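You operate a simulated robot arm through the tools that you are given. There is no shell and no other tool.

You run a simulated two-armed robot. Do the job below in one go: nothing can be reset, and whatever is moved stays where it is left.

TASK
Clear the jam at station 3 and run its housing out past the gate.
Fine: first the blue width knob to the size printed on the housing, the yellow release lever, and the silver gate open (leave it open); the housing rides in its carrier to the first OUT mark, with no new jam.

The check looks at the end state, three seconds after you hand in, the way a careful person would. Anything else that was tipped, shoved, dropped, spilled or broken makes it a failure.

THE ROBOT
Two 7-joint arms with fingered hands on one trunk that stands fixed in place. Base frame: the origin is at the foot of the trunk, x ahead of it, y to its left, z up; the work surface is at about z = 860. Units: mm, degrees, N and s.
The left shoulder is at [70, 139, 1133], the right one opposite. With the tool pointing down near the work surface each hand reaches from about 460 to 840 mm from the base axis, measured 20 degrees to its own side. Payload 3.9 kg a hand.
The tool frame of a hand sits at the grasp point between the pads (the TCP): z along the fingers, y along the line on which they close. The tips reach 29 mm beyond it. The gripper opens to 100 mm; its body begins 34 mm behind the TCP. The gripper is a hand of 5 fingers: y runs from the thumb to the fingers, the wrist lies at [-15, -105, -177] in the tool frame, and closing takes about 1.5 s.
Orientation is told as [roll, pitch, yaw] about the base's x, y, z axes, in that order, counted from this pose: with the fingers straight down and the wrist toward the robot, the tool's x, y and z point along [0, 1, 0], [1, 0, 0] and [0, 0, -1] of the base frame.

THE INTERFACE
- The arms move only by the tool drive_tool. It takes "left_moves", "right_moves" or both (then of equal length, played together; a hand with none holds still); each is a list that holds one entry, the list of rows, each a list of 7 numbers: the turn, a rotation vector about the base's x, y, z in degrees, then the shift along the base's x, y, z in mm, then the finger opening in mm, from 0 to 100. In form: [[[wx, wy, wz, x, y, z, jaw], ...]]. A call has 1 to 20 rows; each row is the pose to reach, as a shift and turn from the pose commanded when the call began. A row lasts 0.2 s, in which the tool goes at most 50 mm and 8.6 degrees; a call with a longer step from one row to the next is refused whole, and so is a gripper value outside its range. Where a pose cannot be reached the arm comes as near as it can. A force on the tool above 40 N (or 10 N above the force at the start of the call, whichever is more), or a blocked arm, ends the call early, and 0.2 s more pass. The fingers move at their own pace (about 153 mm/s each) and stop on an object; they squeeze with about 32 N. The grip force told is the motor's: it shows also when the fingers shut on nothing. Time passes only in rows, and 0.2 s behind the last, so rows that repeat a pose let the fingers close. It gives the time, the measured TCP pose, the force on the tool (base axes), the opening and the grip force at its end, in the units of the frame above (readings bear some noise), with the torque about the TCP (base axes, N m) and any sound that the robot's microphone picked up.
- Cameras (640 x 400 px; columns grow to the right, rows downward): "scene" is now at [95.3, 62, 1463.4]; the picture's right is [0.84, -0.54, 0.00], its down [-0.27, -0.42, -0.86] and it looks along [0.47, 0.72, -0.50] (base axes); focal length 246 px, centre (320, 200). "left" rides on the left gripper at [-66, -86, -121] in its tool frame; the picture's right is [-0.76, -0.31, 0.58], its down [0.59, -0.70, 0.40] and it looks along [0.28, 0.64, 0.71] (tool axes); focal length 247 px, centre (320, 200). "right" rides on the right gripper at [66, -86, -121] in its tool frame; the picture's right is [-0.76, 0.31, -0.58], its down [-0.59, -0.70, 0.40] and it looks along [-0.28, 0.64, 0.71] (tool axes); focal length 247 px, centre (320, 200).
- capture(camera): a new picture of that camera. No time passes.
- move_column(by): slides the trunk up (or, below 0, down) by that many mm; the arms and the scene camera ride with it, the base frame stays. It gives what a move gives, with no picture.
- preshape(shape, hand): the hand has 5 fingers and takes this shape, open, in about a second: jaw (thumb against the fingers, like two jaws); tri (thumb and two fingers); tip (a fingertip pinch); poke (one finger out to press); point (the index stretched); flat (the hand flat); cup (the hand cupped); fist (a fist). The gripper value then closes the fingers along that shape, each until it touches; the sizes above hold for jaw. It gives what a move gives, with no picture.
- pan_tilt(pan, tilt): turns the head with the scene camera to pan (to the left, within 86 degrees either way) and tilt (down, from -29 to 69), counted from straight ahead of the robot. It gives what a move gives.
- pixel_to_xyz(camera, pixels): there is no depth. For up to 12 entries [column, row, z] of the newest picture of that camera ("zoom" is the newest enlarged one), the place [x, y] in the base frame at which the ray of that pixel passes the height z, good to about 3 mm, but the place of the scene camera against the robot may be out by one fixed shift of up to 18 mm in any direction. No time passes.
- enlarge(camera, box): a new picture of the part [left, top, right, bottom] of that camera's present view, enlarged. No time passes.
- hand_in(): hands the job in; it is judged then, once.

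Leave the grippers open and the arms clear of the work at the hand-in unless told otherwise.

The tools are called after "Request:" by a JSON object that holds its "fn" and its "kwargs". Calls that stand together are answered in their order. drive_tool: Moves the arms, as the interface text tells. Its arguments: {"type":"object","properties":{"left_moves":{"type":"array"},"right_moves":{"type":"array"}},"required":[]} The other tools are called the same way: move_column (by) moves the trunk up or down; preshape (shape, hand) gives the hand a shape; pan_tilt (pan, tilt) turns the head that bears the scene camera; capture (camera) takes a picture; pixel_to_xyz (camera, pixels) gives the place at which the rays of pixels pass given heights; enlarge (camera, box) takes an enlarged picture of a part of a camera's view; hand_in () hands the job in.

At the start:

```text
time_s: 0.0
left_tool_pos: [255.2, 541.9, 1278.6]
left_tcp_rot: [0.1, 0.0, 38.7]
left_wrist_force: [-0.7, 0.0, -0.3]
left_ft_torque: [0.0, 0.03, 0.02]
left_width: 99.8
left_grasp_force: 0.1
left_shape: jaw
right_tool_pos: [501.8, 144.7, 1284.7]
right_tcp_rot: [0.0, 0.0, 38.5]
right_wrist_force: [0.9, 0.1, 0.1]
right_ft_torque: [0.04, -0.01, 0.0]
right_width: 99.6
right_grasp_force: 0.1
right_shape: jaw
trunk travel left (down, up): [-775.0, 65.0]
head pan, tilt (commanded): [57.1, 30.3]
```

scene: 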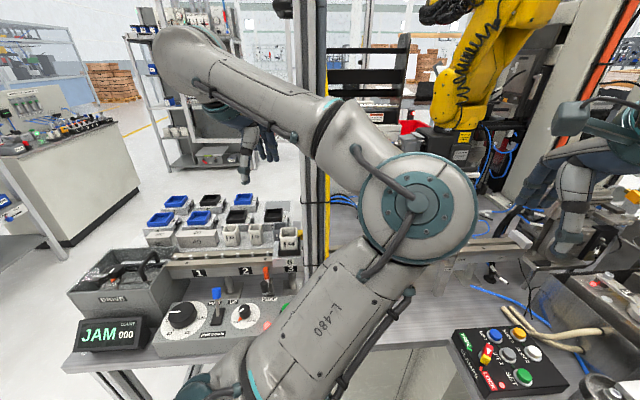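
right: 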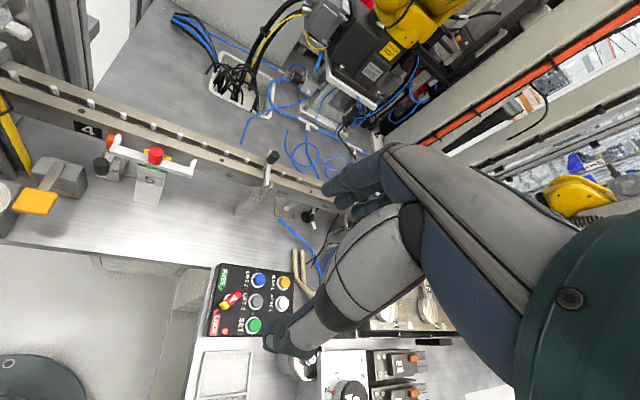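
left: 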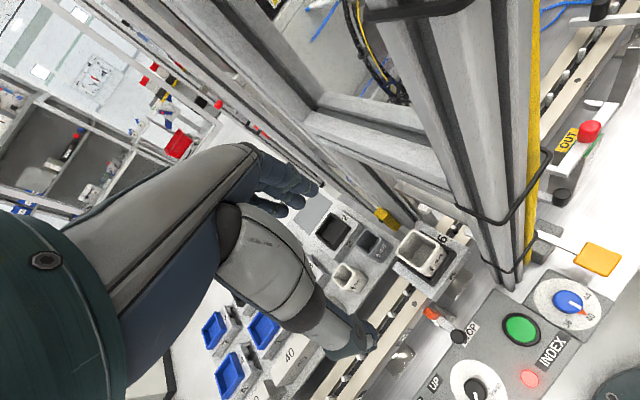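

I see a line with stations, a "JAM" display, knobs and levers; my left arm blocks much of the scene camera's view. I'll take enlarged pictures of the views before moving anything.

Request:
{"fn": "enlarge", "kwargs": {"camera": "scene", "box": [60, 180, 320, 360]}}

Request:
{"fn": "enlarge", "kwargs": {"camera": "left", "box": [380, 200, 640, 400]}}

Request:
{"fn": "enlarge", "kwargs": {"camera": "right", "box": [0, 60, 320, 260]}}

```text
2.22 times, centred on (190, 270) of scene
```

zoom: 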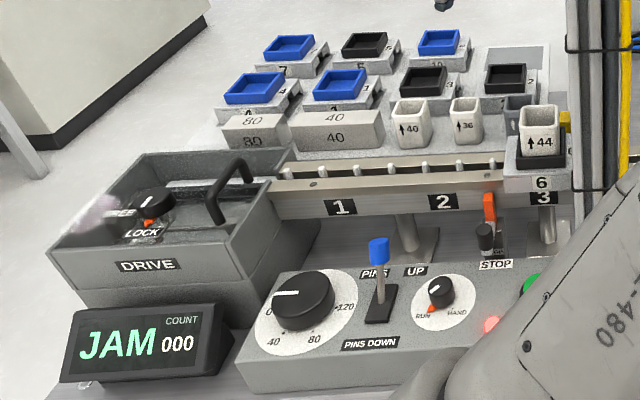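

```text
2.00 times, centred on (510, 300) of left
```

zoom: 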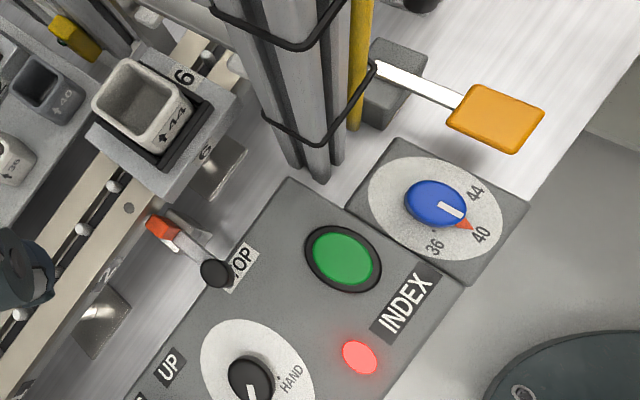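

```text
2.00 times, centred on (160, 160) of right
```

zoom: 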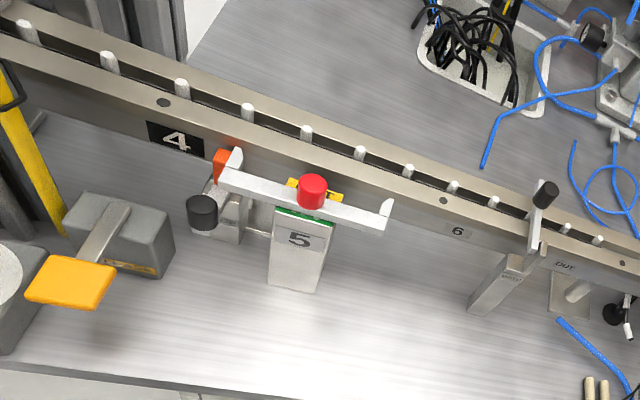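

The housing at station 3 sits in carrier "6" and reads 44 with an up arrow. The blue knob seems to point at 40. I'll turn the head to see the other parts of the line.

Request:
{"fn": "pan_tilt", "kwargs": {"pan": 20, "tilt": 40}}

Request:
{"fn": "capture", "kwargs": {"camera": "scene"}}

```text
time_s: 1.0
left_tool_pos: [255.6, 542.9, 1279.2]
left_tcp_rot: [0.0, 0.0, 38.7]
left_wrist_force: [-0.7, -0.4, 0.7]
left_ft_torque: [0.0, 0.04, -0.03]
left_width: 99.7
left_grasp_force: 0.1
left_shape: jaw
right_tool_pos: [501.8, 144.7, 1284.4]
right_tcp_rot: [0.0, 0.0, 38.6]
right_wrist_force: [-0.1, 0.0, 0.4]
right_ft_torque: [0.03, 0.0, 0.02]
right_width: 99.8
right_grasp_force: 0.0
right_shape: jaw
trunk travel left (down, up): [-775.0, 65.0]
head pan, tilt (commanded): [20.0, 40.0]
```

```text
taken
```

scene: 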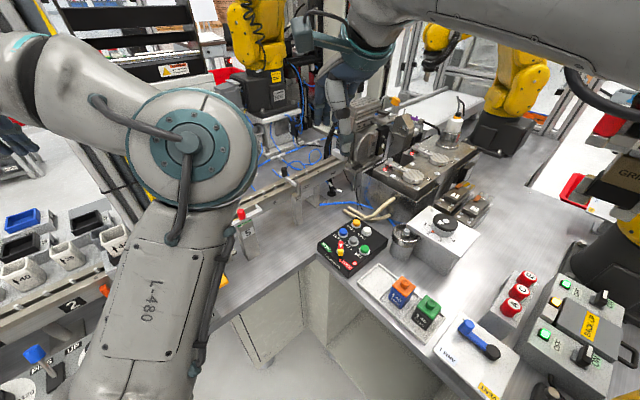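

Many other controls lie around. I'll zoom in on the line between station 3 and the OUT marks in all cameras.

Request:
{"fn": "enlarge", "kwargs": {"camera": "right", "box": [200, 140, 360, 240]}}

Request:
{"fn": "enlarge", "kwargs": {"camera": "right", "box": [0, 110, 208, 240]}}

Request:
{"fn": "enlarge", "kwargs": {"camera": "left", "box": [480, 200, 640, 300]}}

Request:
{"fn": "enlarge", "kwargs": {"camera": "left", "box": [300, 160, 500, 285]}}

Request:
{"fn": "enlarge", "kwargs": {"camera": "scene", "box": [200, 120, 400, 245]}}

```text
4.00 times, centred on (280, 190) of right
```

zoom: 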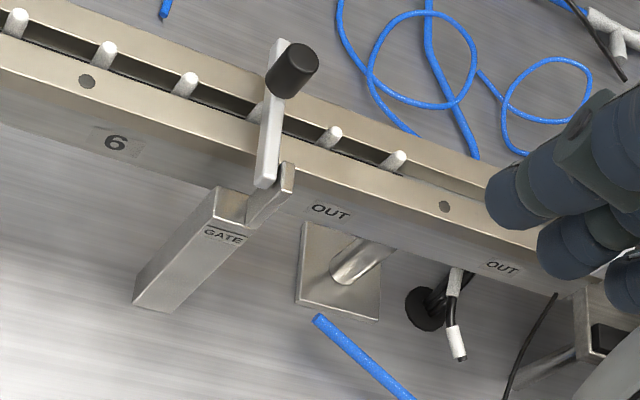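

```text
3.08 times, centred on (104, 175) of right
```

zoom: 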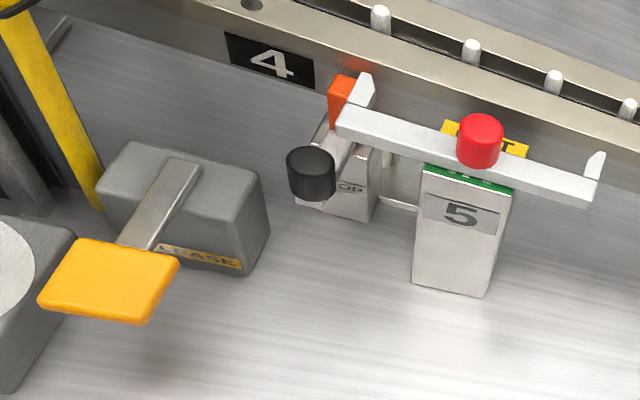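

```text
4.00 times, centred on (560, 250) of left
```

zoom: 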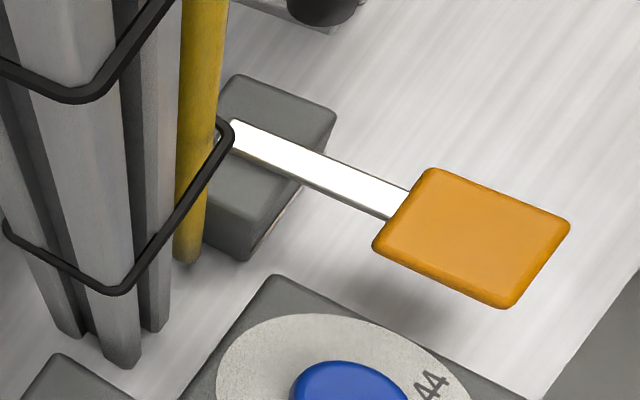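

```text
3.20 times, centred on (400, 222) of left
```

zoom: 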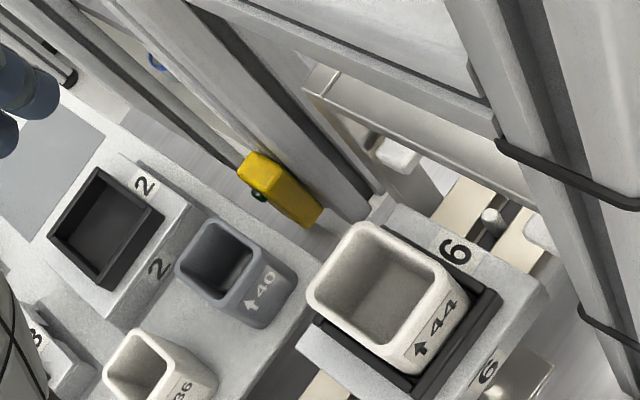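

```text
3.20 times, centred on (300, 182) of scene
```

zoom: 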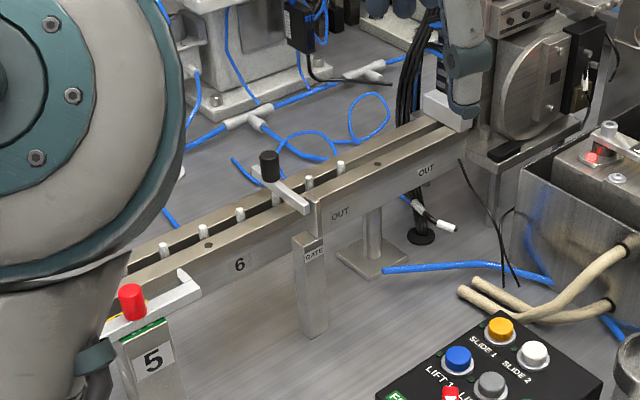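

I'll triangulate: yellow plate is at left (597,260) and right (35,201). I'll query rays at several heights for these and others.

Request:
{"fn": "pixel_to_xyz", "kwargs": {"camera": "left", "pixels": [[597, 260, 860], [597, 260, 960], [568, 302, 860], [568, 302, 960], [428, 250, 900], [428, 250, 1000], [521, 329, 860], [521, 329, 960], [474, 385, 860], [474, 385, 960]]}}

Request:
{"fn": "pixel_to_xyz", "kwargs": {"camera": "right", "pixels": [[35, 201, 860], [35, 201, 960], [155, 155, 900], [155, 155, 1000], [274, 156, 900], [274, 156, 1000], [103, 165, 900], [103, 165, 1000], [282, 193, 860], [282, 193, 960], [325, 207, 860], [325, 207, 960]]}}

Request:
{"fn": "pixel_to_xyz", "kwargs": {"camera": "scene", "pixels": [[241, 214, 900], [241, 214, 1000], [284, 169, 900], [284, 169, 1000], [306, 187, 900], [306, 187, 1000], [333, 174, 860], [333, 174, 960]]}}

```text
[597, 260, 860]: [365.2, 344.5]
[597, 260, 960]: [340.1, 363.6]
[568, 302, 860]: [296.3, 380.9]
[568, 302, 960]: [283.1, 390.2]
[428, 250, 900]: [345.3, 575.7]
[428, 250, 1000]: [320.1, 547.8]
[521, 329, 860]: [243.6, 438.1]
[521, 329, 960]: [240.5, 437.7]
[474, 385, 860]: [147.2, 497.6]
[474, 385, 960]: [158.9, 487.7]
```

```text
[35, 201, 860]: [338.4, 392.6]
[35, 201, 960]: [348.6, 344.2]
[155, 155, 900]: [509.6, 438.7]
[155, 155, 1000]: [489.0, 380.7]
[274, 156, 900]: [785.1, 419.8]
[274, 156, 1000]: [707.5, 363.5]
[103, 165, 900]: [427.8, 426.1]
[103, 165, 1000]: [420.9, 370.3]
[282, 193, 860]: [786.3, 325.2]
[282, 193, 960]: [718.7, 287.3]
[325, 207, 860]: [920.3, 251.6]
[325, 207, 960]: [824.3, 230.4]
```

```text
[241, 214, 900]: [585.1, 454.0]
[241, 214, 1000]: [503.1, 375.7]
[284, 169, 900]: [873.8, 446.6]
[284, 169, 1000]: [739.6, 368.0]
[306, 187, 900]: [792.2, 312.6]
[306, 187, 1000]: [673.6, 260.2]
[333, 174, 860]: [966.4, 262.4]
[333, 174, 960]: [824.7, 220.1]
```

The yellow plate triangulates to about (346, 358, 931), the blue knob to about (285, 388). I'll look more closely at the jammed housing and the control panel.

Request:
{"fn": "enlarge", "kwargs": {"camera": "left", "box": [380, 210, 476, 270]}}

Request:
{"fn": "enlarge", "kwargs": {"camera": "left", "box": [528, 262, 624, 322]}}

Request:
{"fn": "enlarge", "kwargs": {"camera": "right", "box": [80, 130, 208, 210]}}

Request:
{"fn": "enlarge", "kwargs": {"camera": "left", "box": [512, 80, 640, 160]}}

```text
6.67 times, centred on (428, 240) of left
```

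zoom: 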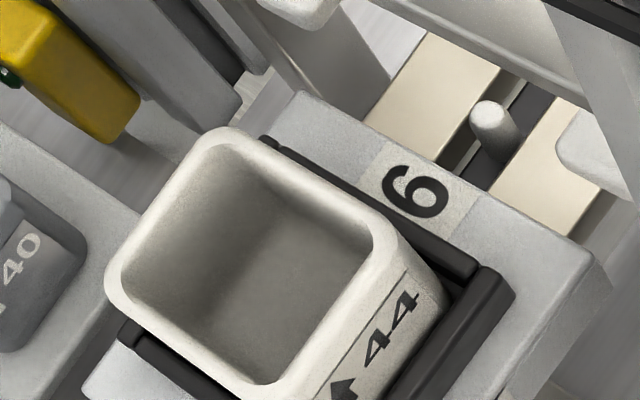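

```text
6.67 times, centred on (576, 292) of left
```

zoom: 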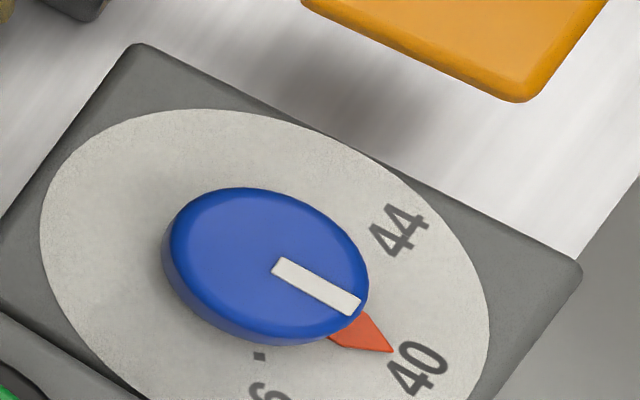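

```text
5.00 times, centred on (144, 170) of right
```

zoom: 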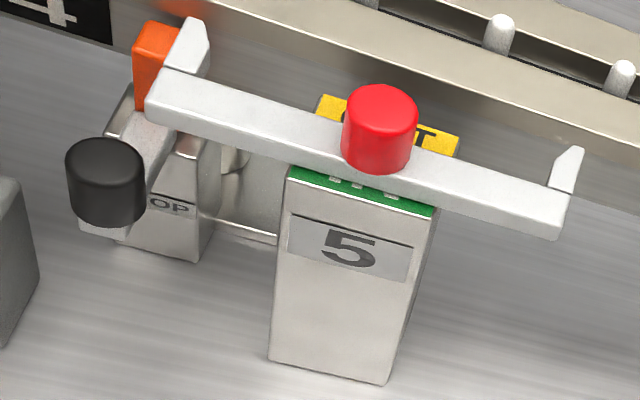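

```text
5.00 times, centred on (576, 120) of left
```

zoom: 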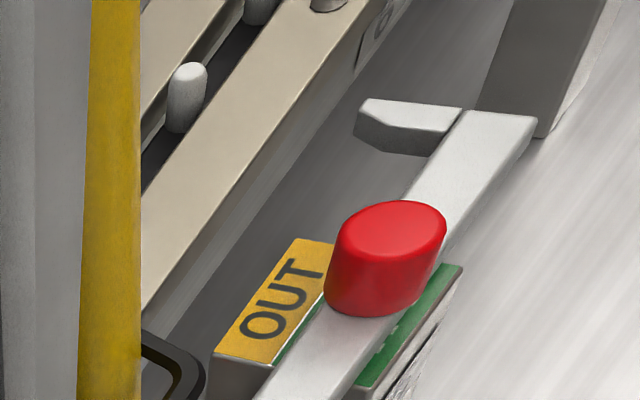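

The blue knob's white line and orange pointer show 40; 44 is counter-clockwise from it. Next I look with the head at the control panel on the left end to read its state.

Request:
{"fn": "pan_tilt", "kwargs": {"pan": 70, "tilt": 42}}

Request:
{"fn": "capture", "kwargs": {"camera": "scene"}}

Request:
{"fn": "enlarge", "kwargs": {"camera": "scene", "box": [100, 130, 300, 255]}}

Request:
{"fn": "enlarge", "kwargs": {"camera": "scene", "box": [240, 130, 440, 255]}}

```text
time_s: 2.2
left_tool_pos: [255.2, 542.6, 1279.1]
left_tcp_rot: [0.0, -0.1, 38.6]
left_wrist_force: [0.2, 0.3, -0.2]
left_ft_torque: [0.01, 0.0, 0.0]
left_width: 99.9
left_grasp_force: 0.0
left_shape: jaw
right_tool_pos: [501.1, 144.2, 1283.9]
right_tcp_rot: [0.0, 0.0, 38.6]
right_wrist_force: [-0.6, -0.1, -0.4]
right_ft_torque: [0.0, 0.01, -0.02]
right_width: 99.7
right_grasp_force: 0.1
right_shape: jaw
trunk travel left (down, up): [-775.0, 65.0]
head pan, tilt (commanded): [70.0, 42.0]
```

```text
taken
```

scene: 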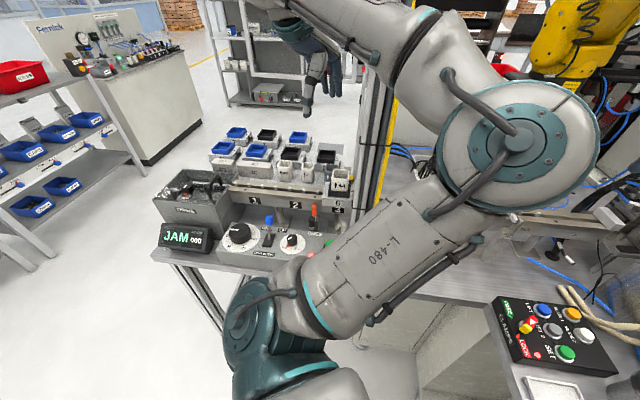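

```text
3.20 times, centred on (200, 192) of scene
```

zoom: 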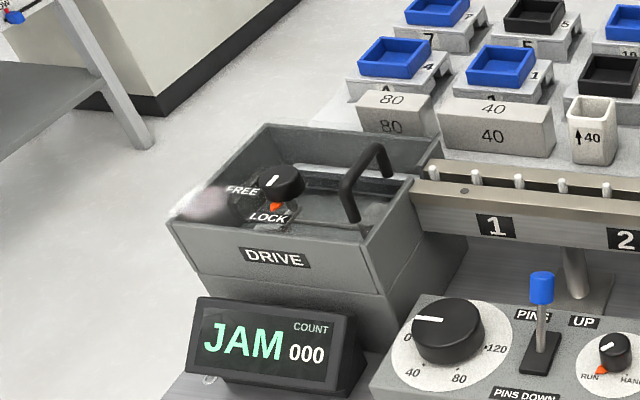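

```text
3.20 times, centred on (340, 192) of scene
```

zoom: 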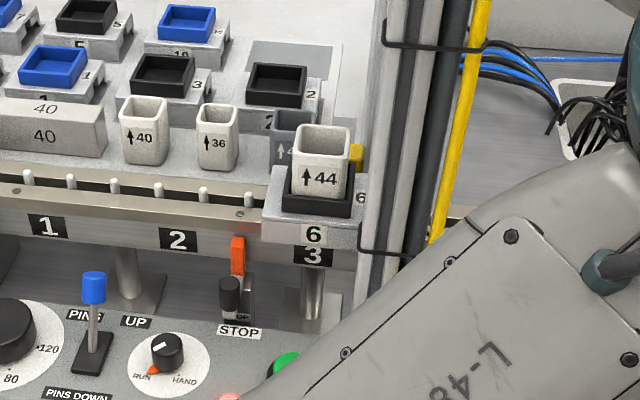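

The mode selector's orange mark is at RUN, pins lever is at UP, drive at LOCK, and the dial seems to be at 0. The panel is partly hidden, so I'll tilt the left hand back 30° high in free air so its camera looks down on the panel and station 3.

Request:
{"fn": "drive_tool", "kwargs": {"left_moves": [[[-5, 6, 0, 0, 0, 0, 100], [-10, 12, 0, 0, 0, 0, 100], [-15, 18, 0, 0, 0, 0, 100], [-18.7, 23.4, 0, 0, 0, 0, 100], [-18.7, 23.4, 0, 0, 0, 0, 100]]]}}

Request:
{"fn": "capture", "kwargs": {"camera": "left"}}

```text
time_s: 3.4
left_tool_pos: [254.5, 541.8, 1278.5]
left_tcp_rot: [-0.3, 15.6, 38.6]
left_wrist_force: [-0.1, 0.4, 0.7]
left_ft_torque: [0.02, -0.03, -0.04]
left_width: 99.8
left_grasp_force: 0.1
left_shape: jaw
left hand out of reach, approached as far as the arm can: row 3, 4, 5
right_tool_pos: [501.9, 144.5, 1284.5]
right_tcp_rot: [0.1, 0.0, 38.5]
right_wrist_force: [0.0, -0.1, -0.8]
right_ft_torque: [0.0, -0.01, -0.01]
right_width: 99.8
right_grasp_force: 0.1
right_shape: jaw
trunk travel left (down, up): [-775.0, 65.0]
head pan, tilt (commanded): [70.0, 42.0]
```

```text
taken
```

left: 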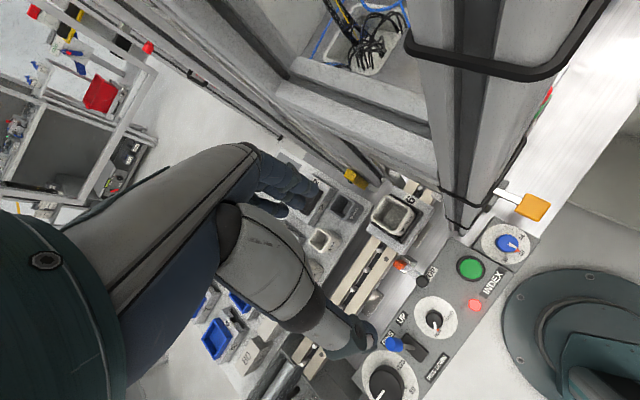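

It tilted about 15.6° as far as it could. The panel and station 3 are now seen at (350–530, 200–400). I'll enlarge.

Request:
{"fn": "enlarge", "kwargs": {"camera": "left", "box": [340, 270, 548, 400]}}

Request:
{"fn": "enlarge", "kwargs": {"camera": "left", "box": [420, 190, 580, 290]}}

Request:
{"fn": "enlarge", "kwargs": {"camera": "left", "box": [300, 150, 460, 250]}}

```text
3.08 times, centred on (444, 335) of left
```

zoom: 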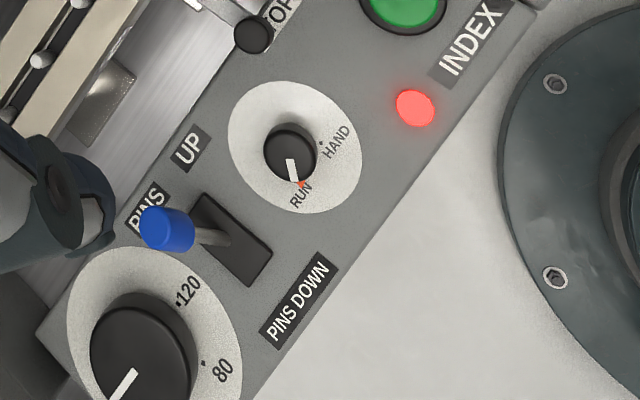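

```text
4.00 times, centred on (500, 240) of left
```

zoom: 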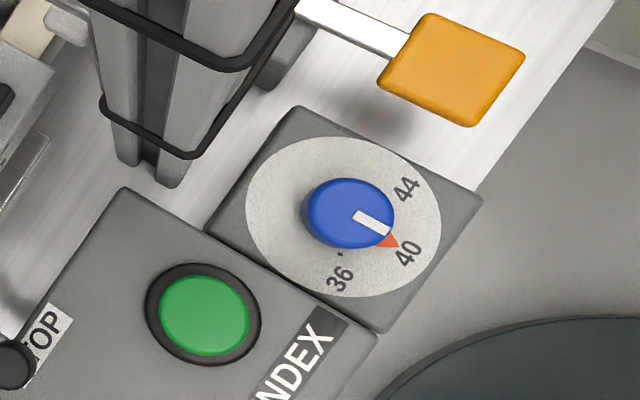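

```text
4.00 times, centred on (380, 200) of left
```

zoom: 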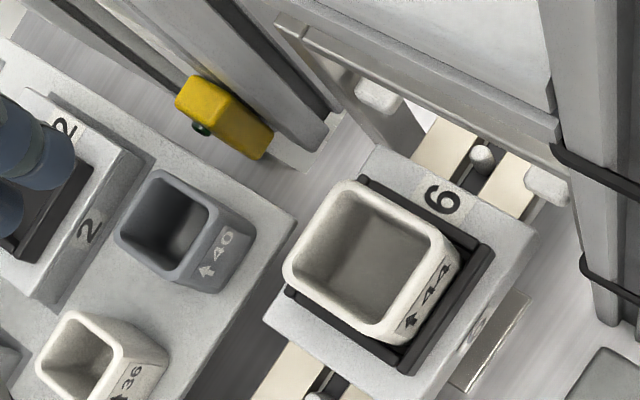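

I see two white guide pads just downstream of the carrier: the width guides. Mode is at RUN. I'll enlarge the dial and the drive box in the scene view for their captions.

Request:
{"fn": "enlarge", "kwargs": {"camera": "scene", "box": [210, 205, 306, 265]}}

Request:
{"fn": "enlarge", "kwargs": {"camera": "scene", "box": [150, 160, 246, 220]}}

Request:
{"fn": "enlarge", "kwargs": {"camera": "scene", "box": [290, 150, 370, 200]}}

Request:
{"fn": "pixel_to_xyz", "kwargs": {"camera": "scene", "pixels": [[187, 186, 860], [187, 186, 960], [238, 235, 900], [290, 241, 900], [269, 220, 960], [340, 190, 960], [325, 235, 900]]}}

Request:
{"fn": "pixel_to_xyz", "kwargs": {"camera": "left", "pixels": [[508, 243, 860], [508, 243, 960], [398, 221, 900], [398, 221, 1000], [533, 208, 860], [533, 208, 960], [434, 321, 860], [434, 321, 960], [383, 385, 860], [383, 385, 960], [471, 268, 860], [471, 268, 960]]}}

```text
6.67 times, centred on (258, 235) of scene
```

zoom: 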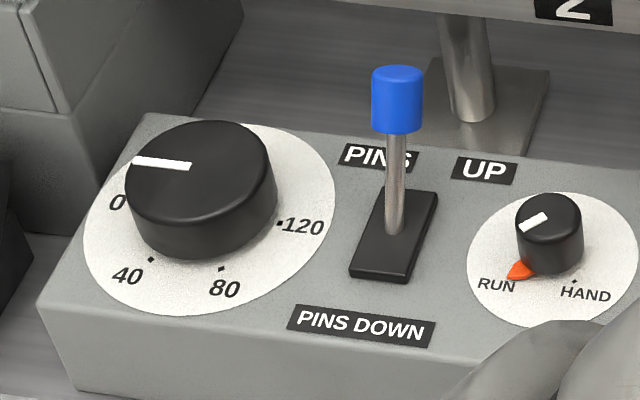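

```text
6.67 times, centred on (198, 190) of scene
```

zoom: 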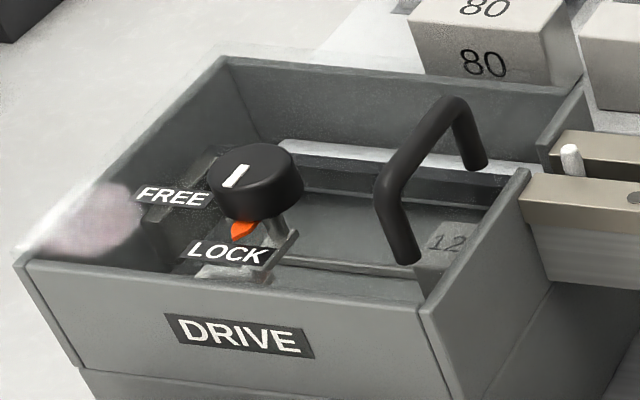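

```text
8.00 times, centred on (330, 175) of scene
```

zoom: 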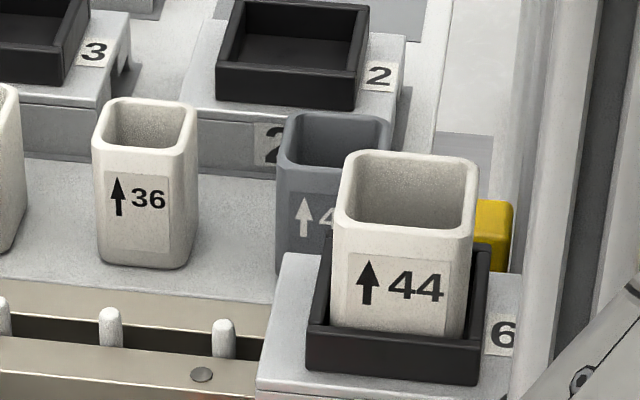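

```text
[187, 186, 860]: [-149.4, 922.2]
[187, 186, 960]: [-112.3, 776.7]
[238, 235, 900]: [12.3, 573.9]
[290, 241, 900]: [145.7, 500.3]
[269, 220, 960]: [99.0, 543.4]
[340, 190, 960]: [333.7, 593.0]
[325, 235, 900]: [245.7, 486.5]
```

```text
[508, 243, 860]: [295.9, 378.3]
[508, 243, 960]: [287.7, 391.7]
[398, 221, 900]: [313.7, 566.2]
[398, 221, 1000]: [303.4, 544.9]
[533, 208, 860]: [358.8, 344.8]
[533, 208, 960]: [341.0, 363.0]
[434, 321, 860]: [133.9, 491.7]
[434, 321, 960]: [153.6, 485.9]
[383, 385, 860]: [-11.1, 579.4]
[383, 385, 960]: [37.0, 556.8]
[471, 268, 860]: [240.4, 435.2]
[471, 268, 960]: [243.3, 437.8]
```

The drive box holds a locked drive with handle; the dial reads 0. Now I measure the blue dial geometry in the newest left picture: knob centre (507.5,242.5), labels 44 (521.5,237), 40 (522,253), 36 (505,269), arrow tip (519.5,251).

Request:
{"fn": "pixel_to_xyz", "kwargs": {"camera": "left", "pixels": [[507.5, 243, 900], [521.5, 237, 900], [522, 253, 900], [505, 269, 900], [519.5, 251, 900], [505, 263.5, 900], [481.5, 246.5, 900], [530, 246, 900], [506, 224.5, 900], [509, 274.5, 900], [495, 216, 900], [540.5, 238.5, 900]]}}

Request:
{"fn": "enlarge", "kwargs": {"camera": "left", "box": [476, 210, 556, 260]}}

```text
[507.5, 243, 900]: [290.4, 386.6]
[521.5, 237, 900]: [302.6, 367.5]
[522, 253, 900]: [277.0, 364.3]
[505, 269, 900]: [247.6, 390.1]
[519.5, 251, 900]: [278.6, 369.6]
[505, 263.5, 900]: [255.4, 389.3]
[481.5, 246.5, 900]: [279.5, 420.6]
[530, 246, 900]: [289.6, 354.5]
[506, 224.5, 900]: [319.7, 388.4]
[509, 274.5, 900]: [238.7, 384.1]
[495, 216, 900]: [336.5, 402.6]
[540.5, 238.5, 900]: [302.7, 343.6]
```

```text
8.00 times, centred on (516, 235) of left
```

zoom: 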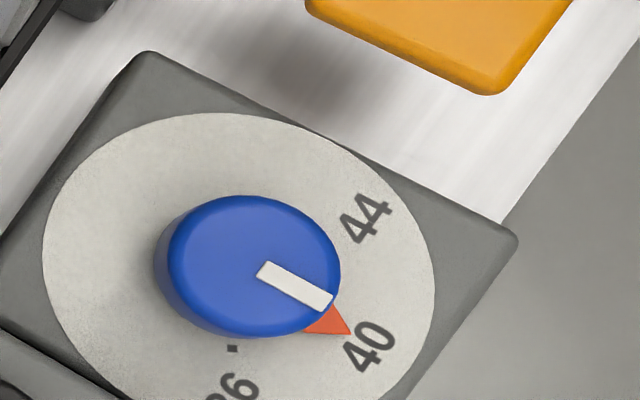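

Next I query the dial plate's corners in the zoom and the post base near (463,222) so I can steer clear of it.

Request:
{"fn": "pixel_to_xyz", "kwargs": {"camera": "zoom", "pixels": [[43, 250, 890], [433, 270, 890], [215, 112, 890], [148, 52, 890], [517, 240, 890], [0, 330, 890], [366, 218, 890], [370, 348, 890], [233, 348, 890], [350, 333, 890], [247, 265, 920]]}}

Request:
{"fn": "pixel_to_xyz", "kwargs": {"camera": "left", "pixels": [[449, 228, 860], [461, 236, 860], [474, 225, 860], [497, 210, 860], [498, 190, 900], [350, 178, 900], [395, 172, 960], [437, 195, 960], [430, 213, 940], [372, 233, 940]]}}

```text
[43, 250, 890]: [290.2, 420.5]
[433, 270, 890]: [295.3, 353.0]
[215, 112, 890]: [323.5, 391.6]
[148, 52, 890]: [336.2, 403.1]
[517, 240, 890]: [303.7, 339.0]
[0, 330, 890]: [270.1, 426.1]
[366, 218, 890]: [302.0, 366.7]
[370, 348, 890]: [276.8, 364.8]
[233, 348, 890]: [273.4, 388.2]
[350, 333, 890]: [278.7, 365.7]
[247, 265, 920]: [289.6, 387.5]
```

```text
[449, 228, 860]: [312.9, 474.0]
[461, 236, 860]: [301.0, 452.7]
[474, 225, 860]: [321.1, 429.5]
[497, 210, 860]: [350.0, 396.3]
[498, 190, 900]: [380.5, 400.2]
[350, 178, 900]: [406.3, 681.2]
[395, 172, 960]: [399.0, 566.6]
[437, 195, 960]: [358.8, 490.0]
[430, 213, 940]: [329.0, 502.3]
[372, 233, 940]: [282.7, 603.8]
```

The knob centre is near (288, 387), with 40 facing the operator (about −118°) and 44 at about −57°, so it needs about +60° turn about z. I undo the left hand's tilt and check where it ends.

Request:
{"fn": "drive_tool", "kwargs": {"left_moves": [[[5, -6, 0, 0, 0, 0, 100], [10, -12, 0, 0, 0, 0, 100], [15, -18, 0, 0, 0, 0, 100], [18.7, -23.4, 0, 0, 0, 0, 100], [18.7, -23.4, 0, 0, 0, 0, 100]]]}}

```text
time_s: 4.6
left_tool_pos: [256.2, 543.2, 1278.3]
left_tcp_rot: [-0.3, -14.3, 38.6]
left_wrist_force: [0.2, 0.0, -0.7]
left_ft_torque: [-0.01, -0.03, 0.01]
left_width: 99.9
left_grasp_force: 0.1
left_shape: jaw
right_tool_pos: [502.4, 143.4, 1284.1]
right_tcp_rot: [0.0, 0.1, 38.6]
right_wrist_force: [-0.4, 0.4, 0.6]
right_ft_torque: [0.0, -0.03, 0.04]
right_width: 99.8
right_grasp_force: 0.1
right_shape: jaw
trunk travel left (down, up): [-775.0, 65.0]
head pan, tilt (commanded): [70.0, 42.0]
```

The tilt went past level to −14.3°. I'll level it out, and at the same time slide the right hand away to the right (−y) to give the left elbow room.

Request:
{"fn": "drive_tool", "kwargs": {"left_moves": [[[-4.5, 5.6, 0, 0, 0, 0, 100], [-8.9, 11.2, 0, 0, 0, 0, 100], [-8.9, 11.2, 0, 10, -30, 0, 100], [-8.9, 11.2, 0, 20, -60, 0, 100], [-8.9, 11.2, 0, 30, -90, 0, 100], [-8.9, 11.2, 0, 40, -120, 0, 100], [-8.9, 11.2, 0, 50, -140, 0, 100]]], "right_moves": [[[0, 0, 0, 0, -40, 0, 100], [0, 0, 0, 0, -80, 0, 100], [0, 0, 0, 0, -120, 0, 100], [0, 0, 0, 0, -160, 0, 100], [0, 0, 0, 0, -200, 0, 100], [0, 0, 0, 0, -240, 0, 100], [0, 0, 0, 0, -260, 0, 100]]]}}

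Request:
{"fn": "capture", "kwargs": {"camera": "left"}}

Request:
{"fn": "capture", "kwargs": {"camera": "scene"}}

```text
time_s: 6.2
left_tool_pos: [285.5, 476.1, 1253.7]
left_tcp_rot: [-2.5, 2.0, 39.9]
left_wrist_force: [-24.6, 22.4, 5.0]
left_ft_torque: [0.29, 0.01, 1.78]
left_width: 100.1
left_grasp_force: 0.0
left_shape: jaw
right_tool_pos: [488.4, -28.1, 1286.4]
right_tcp_rot: [-5.5, 3.5, 39.7]
right_wrist_force: [-0.1, -0.2, 0.4]
right_ft_torque: [0.06, 0.02, 0.04]
right_width: 99.6
right_grasp_force: 0.1
right_shape: jaw
trunk travel left (down, up): [-775.0, 65.0]
head pan, tilt (commanded): [70.0, 42.0]
stopped in row 7 (left hand): the force on the tool passed its limit at 46 N (the readings are from after the stop); the commanded pose is now the measured one
```

```text
taken
```

left: 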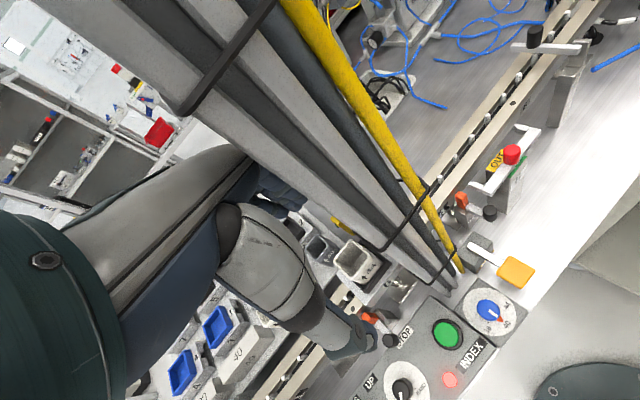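

```text
taken
```

scene: 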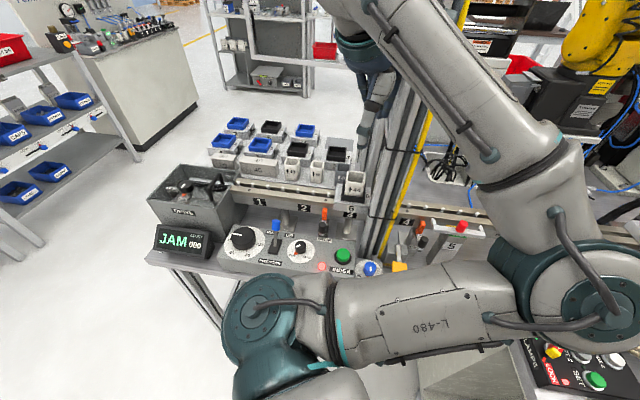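

The left hand ran gently into the aluminium post (46 N stop). I back it off at once, away from the post toward −x/+y, then re-plan around it.

Request:
{"fn": "drive_tool", "kwargs": {"left_moves": [[[0, 0, 0, -20, 15, 0, 100], [0, 0, 0, -40, 30, 0, 100], [0, 0, 0, -60, 40, 0, 100]]]}}

Request:
{"fn": "capture", "kwargs": {"camera": "left"}}

Request:
{"fn": "enlarge", "kwargs": {"camera": "left", "box": [380, 200, 580, 325]}}

Request:
{"fn": "enlarge", "kwargs": {"camera": "scene", "box": [340, 180, 500, 280]}}

```text
time_s: 7.2
left_tool_pos: [227.9, 509.1, 1254.3]
left_tcp_rot: [-2.6, 1.5, 39.2]
left_wrist_force: [0.3, 0.7, -0.6]
left_ft_torque: [-0.06, 0.01, 0.0]
left_width: 99.6
left_grasp_force: 0.0
left_shape: jaw
right_tool_pos: [486.4, -30.4, 1284.9]
right_tcp_rot: [-6.1, 4.0, 39.5]
right_wrist_force: [0.4, -0.4, 0.6]
right_ft_torque: [0.04, 0.05, -0.03]
right_width: 99.7
right_grasp_force: 0.0
right_shape: jaw
trunk travel left (down, up): [-775.0, 65.0]
head pan, tilt (commanded): [70.0, 42.0]
stopped in row 3 (left hand): the arm was blocked; the commanded pose is now the measured one
```

```text
taken
```

left: 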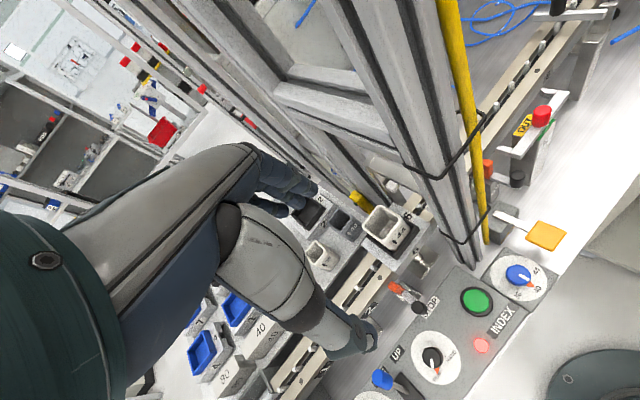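

```text
3.20 times, centred on (480, 262) of left
```

zoom: 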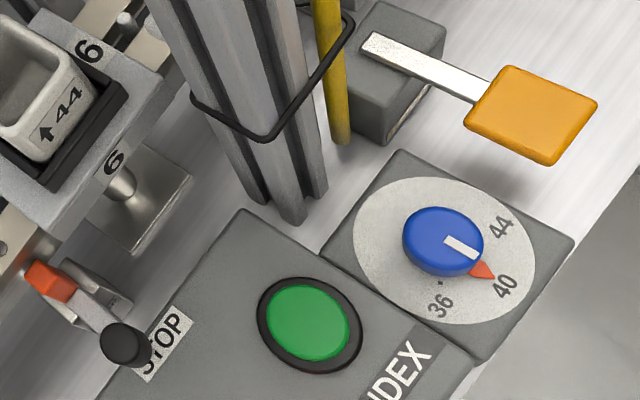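

```text
4.00 times, centred on (420, 230) of scene
```

zoom: 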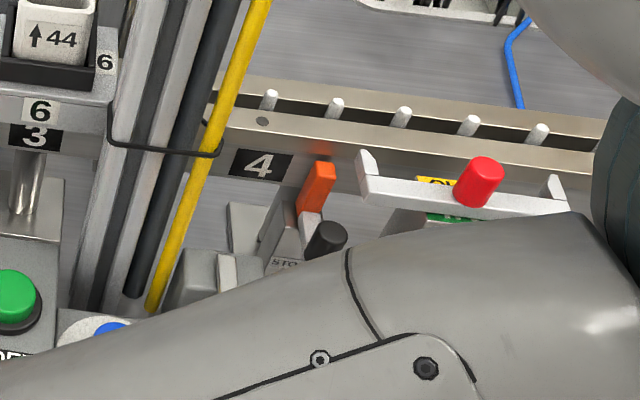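

The post base corners show in the zoom at (253,203), (290,224), (326,188); the yellow pole foot at (341,142). I'll get their positions, and carrier, lever box, stop, index button positions.

Request:
{"fn": "enlarge", "kwargs": {"camera": "left", "box": [380, 200, 580, 325]}}

Request:
{"fn": "pixel_to_xyz", "kwargs": {"camera": "zoom", "pixels": [[253, 203, 860], [290, 224, 860], [326, 188, 860], [341, 142, 860], [443, 240, 920], [400, 150, 890], [574, 238, 890], [474, 362, 890], [532, 110, 930], [306, 318, 900], [25, 85, 1010], [64, 282, 930]]}}

```text
3.20 times, centred on (480, 262) of left
```

zoom: 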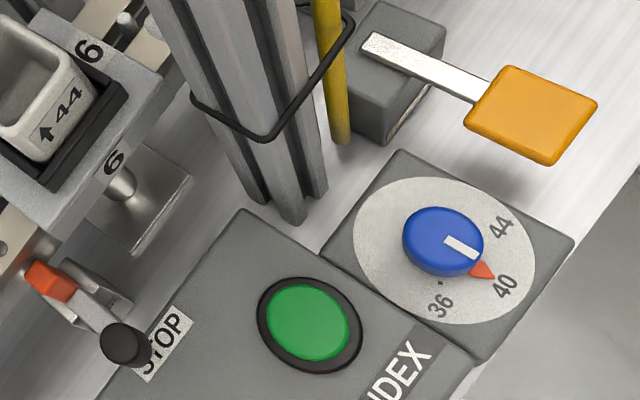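

```text
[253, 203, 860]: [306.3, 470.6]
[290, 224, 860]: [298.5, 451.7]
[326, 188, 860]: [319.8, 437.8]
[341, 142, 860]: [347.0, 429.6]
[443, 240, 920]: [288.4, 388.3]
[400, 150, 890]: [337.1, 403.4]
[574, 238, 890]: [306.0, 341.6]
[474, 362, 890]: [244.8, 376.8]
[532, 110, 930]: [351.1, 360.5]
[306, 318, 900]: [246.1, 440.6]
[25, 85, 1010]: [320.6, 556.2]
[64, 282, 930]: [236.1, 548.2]
```

The post's front face is about 60 mm behind the knob centre. Before moving on I check where both elbows are, since the left arm reported "blocked".

Request:
{"fn": "pan_tilt", "kwargs": {"pan": 10, "tilt": 45}}

Request:
{"fn": "capture", "kwargs": {"camera": "scene"}}

Request:
{"fn": "capture", "kwargs": {"camera": "right"}}

```text
time_s: 8.5
left_tool_pos: [228.6, 508.6, 1254.9]
left_tcp_rot: [-2.7, 1.6, 39.0]
left_wrist_force: [-0.5, 0.1, 0.1]
left_ft_torque: [0.0, -0.01, 0.02]
left_width: 100.0
left_grasp_force: 0.2
left_shape: jaw
right_tool_pos: [486.9, -31.4, 1284.5]
right_tcp_rot: [-6.1, 4.2, 39.4]
right_wrist_force: [0.2, -0.1, -1.7]
right_ft_torque: [0.0, 0.02, 0.02]
right_width: 100.0
right_grasp_force: 0.0
right_shape: jaw
trunk travel left (down, up): [-775.0, 65.0]
head pan, tilt (commanded): [10.0, 45.0]
```

```text
taken
```

scene: 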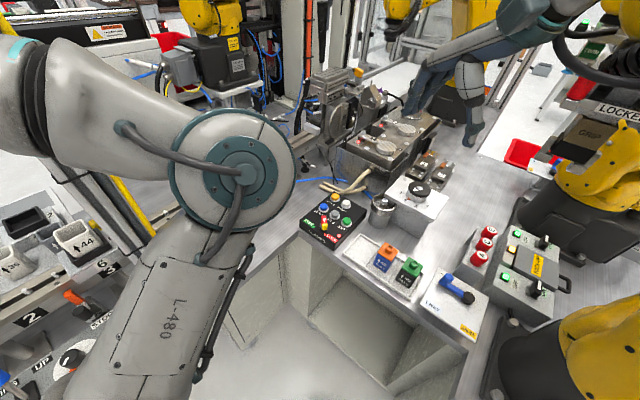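

```text
taken
```

right: 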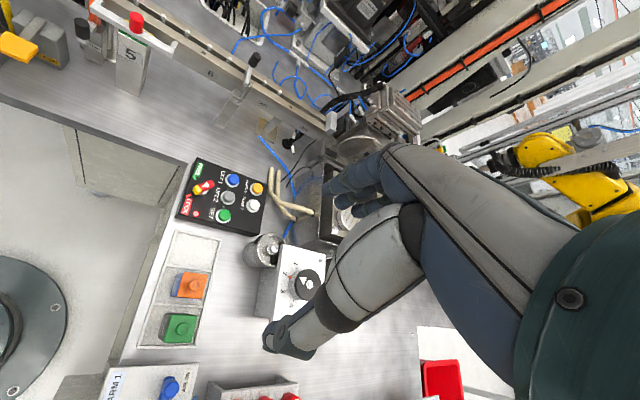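

The left elbow is back clear of the right arm. I now turn the left hand so its fingers line up with the track direction (yaw toward −29°), moving it to about (195, 440) in front of the post plane, still at z ≈ 1254.

Request:
{"fn": "drive_tool", "kwargs": {"left_moves": [[[0, 0, -8, -5, -9, 0, 100], [0, 0, -16, -10, -18, 0, 100], [0, 0, -24, -15, -27, 0, 100], [0, 0, -32, -20, -36, 0, 100], [0, 0, -40, -25, -45, 0, 100], [0, 0, -48, -30, -54, 0, 100], [0, 0, -56, -33, -62, 0, 100], [0, 0, -64, -33, -69, 0, 100], [0, 0, -68, -33, -69, 0, 100]]]}}

Request:
{"fn": "capture", "kwargs": {"camera": "left"}}

Request:
{"fn": "capture", "kwargs": {"camera": "scene"}}

```text
time_s: 10.1
left_tool_pos: [256.2, 488.7, 1220.9]
left_tcp_rot: [-1.4, -1.0, -13.4]
left_wrist_force: [-27.5, 22.4, -2.4]
left_ft_torque: [-0.03, -0.26, 1.24]
left_width: 96.6
left_grasp_force: 0.0
left_shape: jaw
left hand out of reach, approached as far as the arm can: row 3, 4, 5, 6, 7
right_tool_pos: [483.0, -31.1, 1284.8]
right_tcp_rot: [-6.6, 4.5, 39.8]
right_wrist_force: [1.1, -0.9, 0.3]
right_ft_torque: [0.03, 0.01, 0.06]
right_width: 100.0
right_grasp_force: 0.0
right_shape: jaw
trunk travel left (down, up): [-775.0, 65.0]
head pan, tilt (commanded): [10.0, 45.0]
stopped in row 7 (left hand): the force on the tool passed its limit at 51 N (the readings are from after the stop); the commanded pose is now the measured one
```

```text
taken
```

left: 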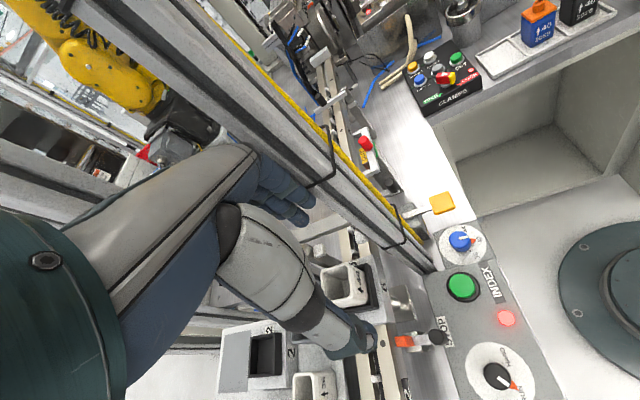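

```text
taken
```

scene: 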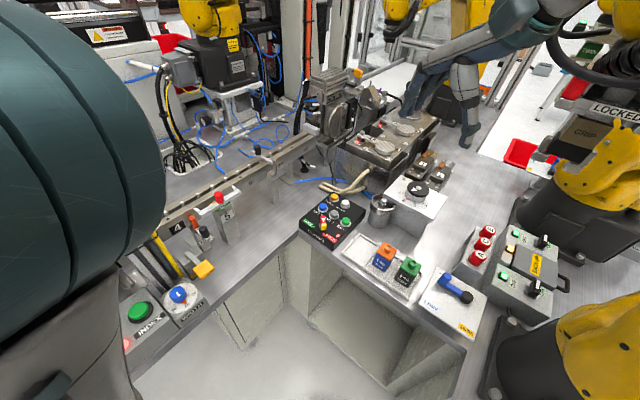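

The arm strayed out of reach and touched the post again. I back the hand off it along the force direction (−x, +y), only position, and check.

Request:
{"fn": "drive_tool", "kwargs": {"left_moves": [[[0, 0, 0, -15, 12, 0, 100], [0, 0, 0, -30, 24, 0, 100], [0, 0, 0, -45, 36, 0, 100], [0, 0, 0, -60, 48, 0, 100]]]}}

Request:
{"fn": "capture", "kwargs": {"camera": "left"}}

```text
time_s: 11.3
left_tool_pos: [234.7, 524.4, 1195.9]
left_tcp_rot: [-0.9, -1.5, -13.8]
left_wrist_force: [0.0, -0.3, -0.7]
left_ft_torque: [-0.02, 0.0, -0.01]
left_width: 100.3
left_grasp_force: 0.0
left_shape: jaw
left hand out of reach, approached as far as the arm can: row 1, 2, 3, 4
right_tool_pos: [483.5, -32.7, 1281.6]
right_tcp_rot: [-7.3, 4.9, 39.8]
right_wrist_force: [0.3, 0.3, 1.2]
right_ft_torque: [0.03, 0.03, -0.01]
right_width: 99.6
right_grasp_force: 0.0
right_shape: jaw
trunk travel left (down, up): [-775.0, 65.0]
head pan, tilt (commanded): [10.0, 45.0]
stopped in row 4 (left hand): the arm was blocked; the commanded pose is now the measured one
```

```text
taken
```

left: 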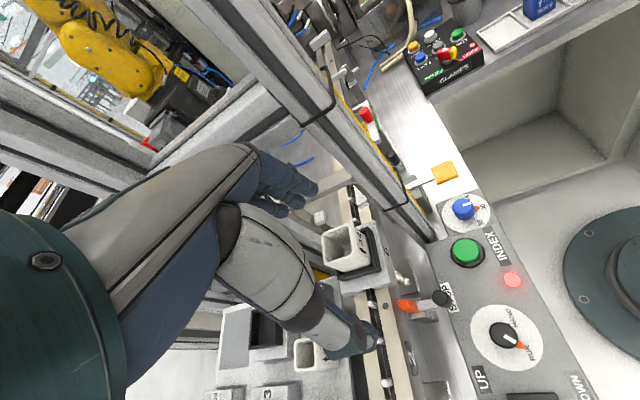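

The left arm is too cramped close to its shoulder; the right arm suits the knob better. I first move the left hand up and away to the left (free air above the trays), turning it back to a natural yaw.

Request:
{"fn": "drive_tool", "kwargs": {"left_moves": [[[0, 0, 6, -5, 15, 15, 100], [0, 0, 12, -10, 30, 30, 100], [0, 0, 18, -15, 45, 45, 100], [0, 0, 24, -25, 60, 60, 100], [0, 0, 32, -35, 80, 75, 100], [0, 0, 40, -45, 100, 85, 100], [0, 0, 48, -55, 120, 90, 100]]]}}

Request:
{"fn": "capture", "kwargs": {"camera": "left"}}

```text
time_s: 13.1
left_tool_pos: [176.9, 643.5, 1282.0]
left_tcp_rot: [-1.0, 0.7, 34.3]
left_wrist_force: [1.0, 0.1, -0.2]
left_ft_torque: [-0.04, 0.01, -0.03]
left_width: 100.0
left_grasp_force: 0.0
left_shape: jaw
right_tool_pos: [482.4, -34.2, 1279.5]
right_tcp_rot: [-7.9, 5.3, 39.9]
right_wrist_force: [-0.3, 0.1, 0.0]
right_ft_torque: [0.04, 0.0, -0.01]
right_width: 99.6
right_grasp_force: 0.0
right_shape: jaw
trunk travel left (down, up): [-775.0, 65.0]
head pan, tilt (commanded): [10.0, 45.0]
stopped in row 7 (left hand): the arm was blocked; the commanded pose is now the measured one
```

```text
taken
```

left: 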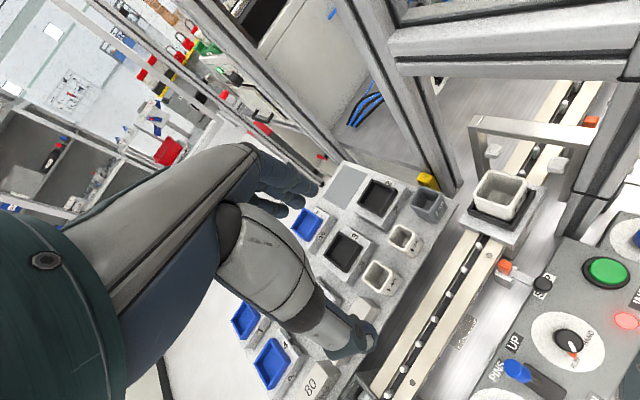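

Reached (177, 643, 1282). This view shows the guide frame at station 3 with two white pads. I'll enlarge it to see the housing and carrier.

Request:
{"fn": "enlarge", "kwargs": {"camera": "left", "box": [440, 100, 640, 225]}}

Request:
{"fn": "enlarge", "kwargs": {"camera": "left", "box": [400, 220, 640, 370]}}

Request:
{"fn": "pixel_to_xyz", "kwargs": {"camera": "left", "pixels": [[503, 187, 1000], [503, 187, 1040], [545, 195, 950], [495, 240, 950], [480, 253, 930], [430, 390, 930], [395, 375, 930], [520, 370, 950], [607, 270, 900], [560, 345, 900], [493, 150, 980], [556, 165, 980]]}}

```text
3.20 times, centred on (540, 162) of left
```

zoom: 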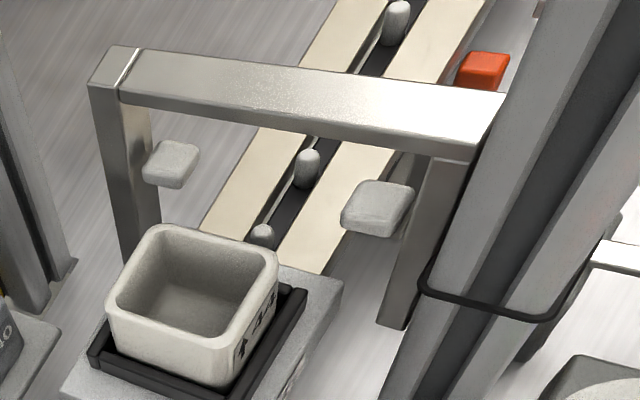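

```text
2.67 times, centred on (520, 295) of left
```

zoom: 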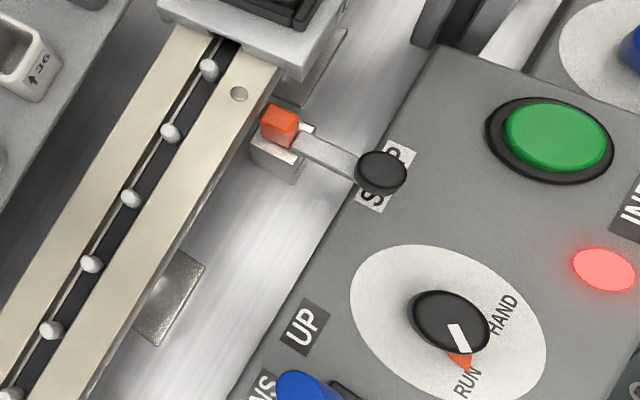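

```text
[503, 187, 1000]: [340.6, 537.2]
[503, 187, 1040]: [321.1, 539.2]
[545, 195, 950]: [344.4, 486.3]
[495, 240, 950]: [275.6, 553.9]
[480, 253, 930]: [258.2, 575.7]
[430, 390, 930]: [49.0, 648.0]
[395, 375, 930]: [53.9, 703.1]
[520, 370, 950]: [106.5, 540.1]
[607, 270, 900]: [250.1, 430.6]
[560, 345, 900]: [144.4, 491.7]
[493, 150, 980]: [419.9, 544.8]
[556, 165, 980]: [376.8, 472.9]
```

The two pads flank the path right in front of the housing (guides set for 40). Now I check where the left elbow stands before bringing in the right arm.

Request:
{"fn": "capture", "kwargs": {"camera": "scene"}}

```text
taken
```

scene: 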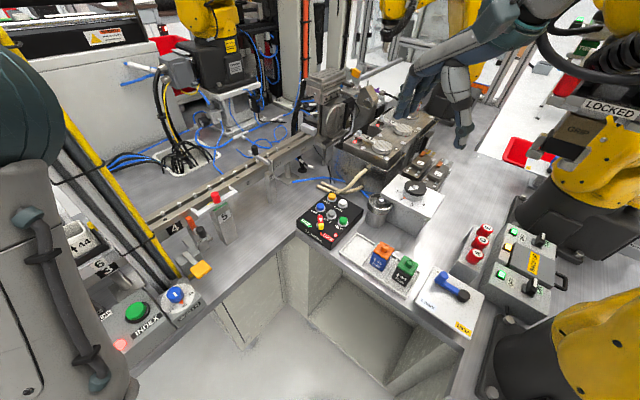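

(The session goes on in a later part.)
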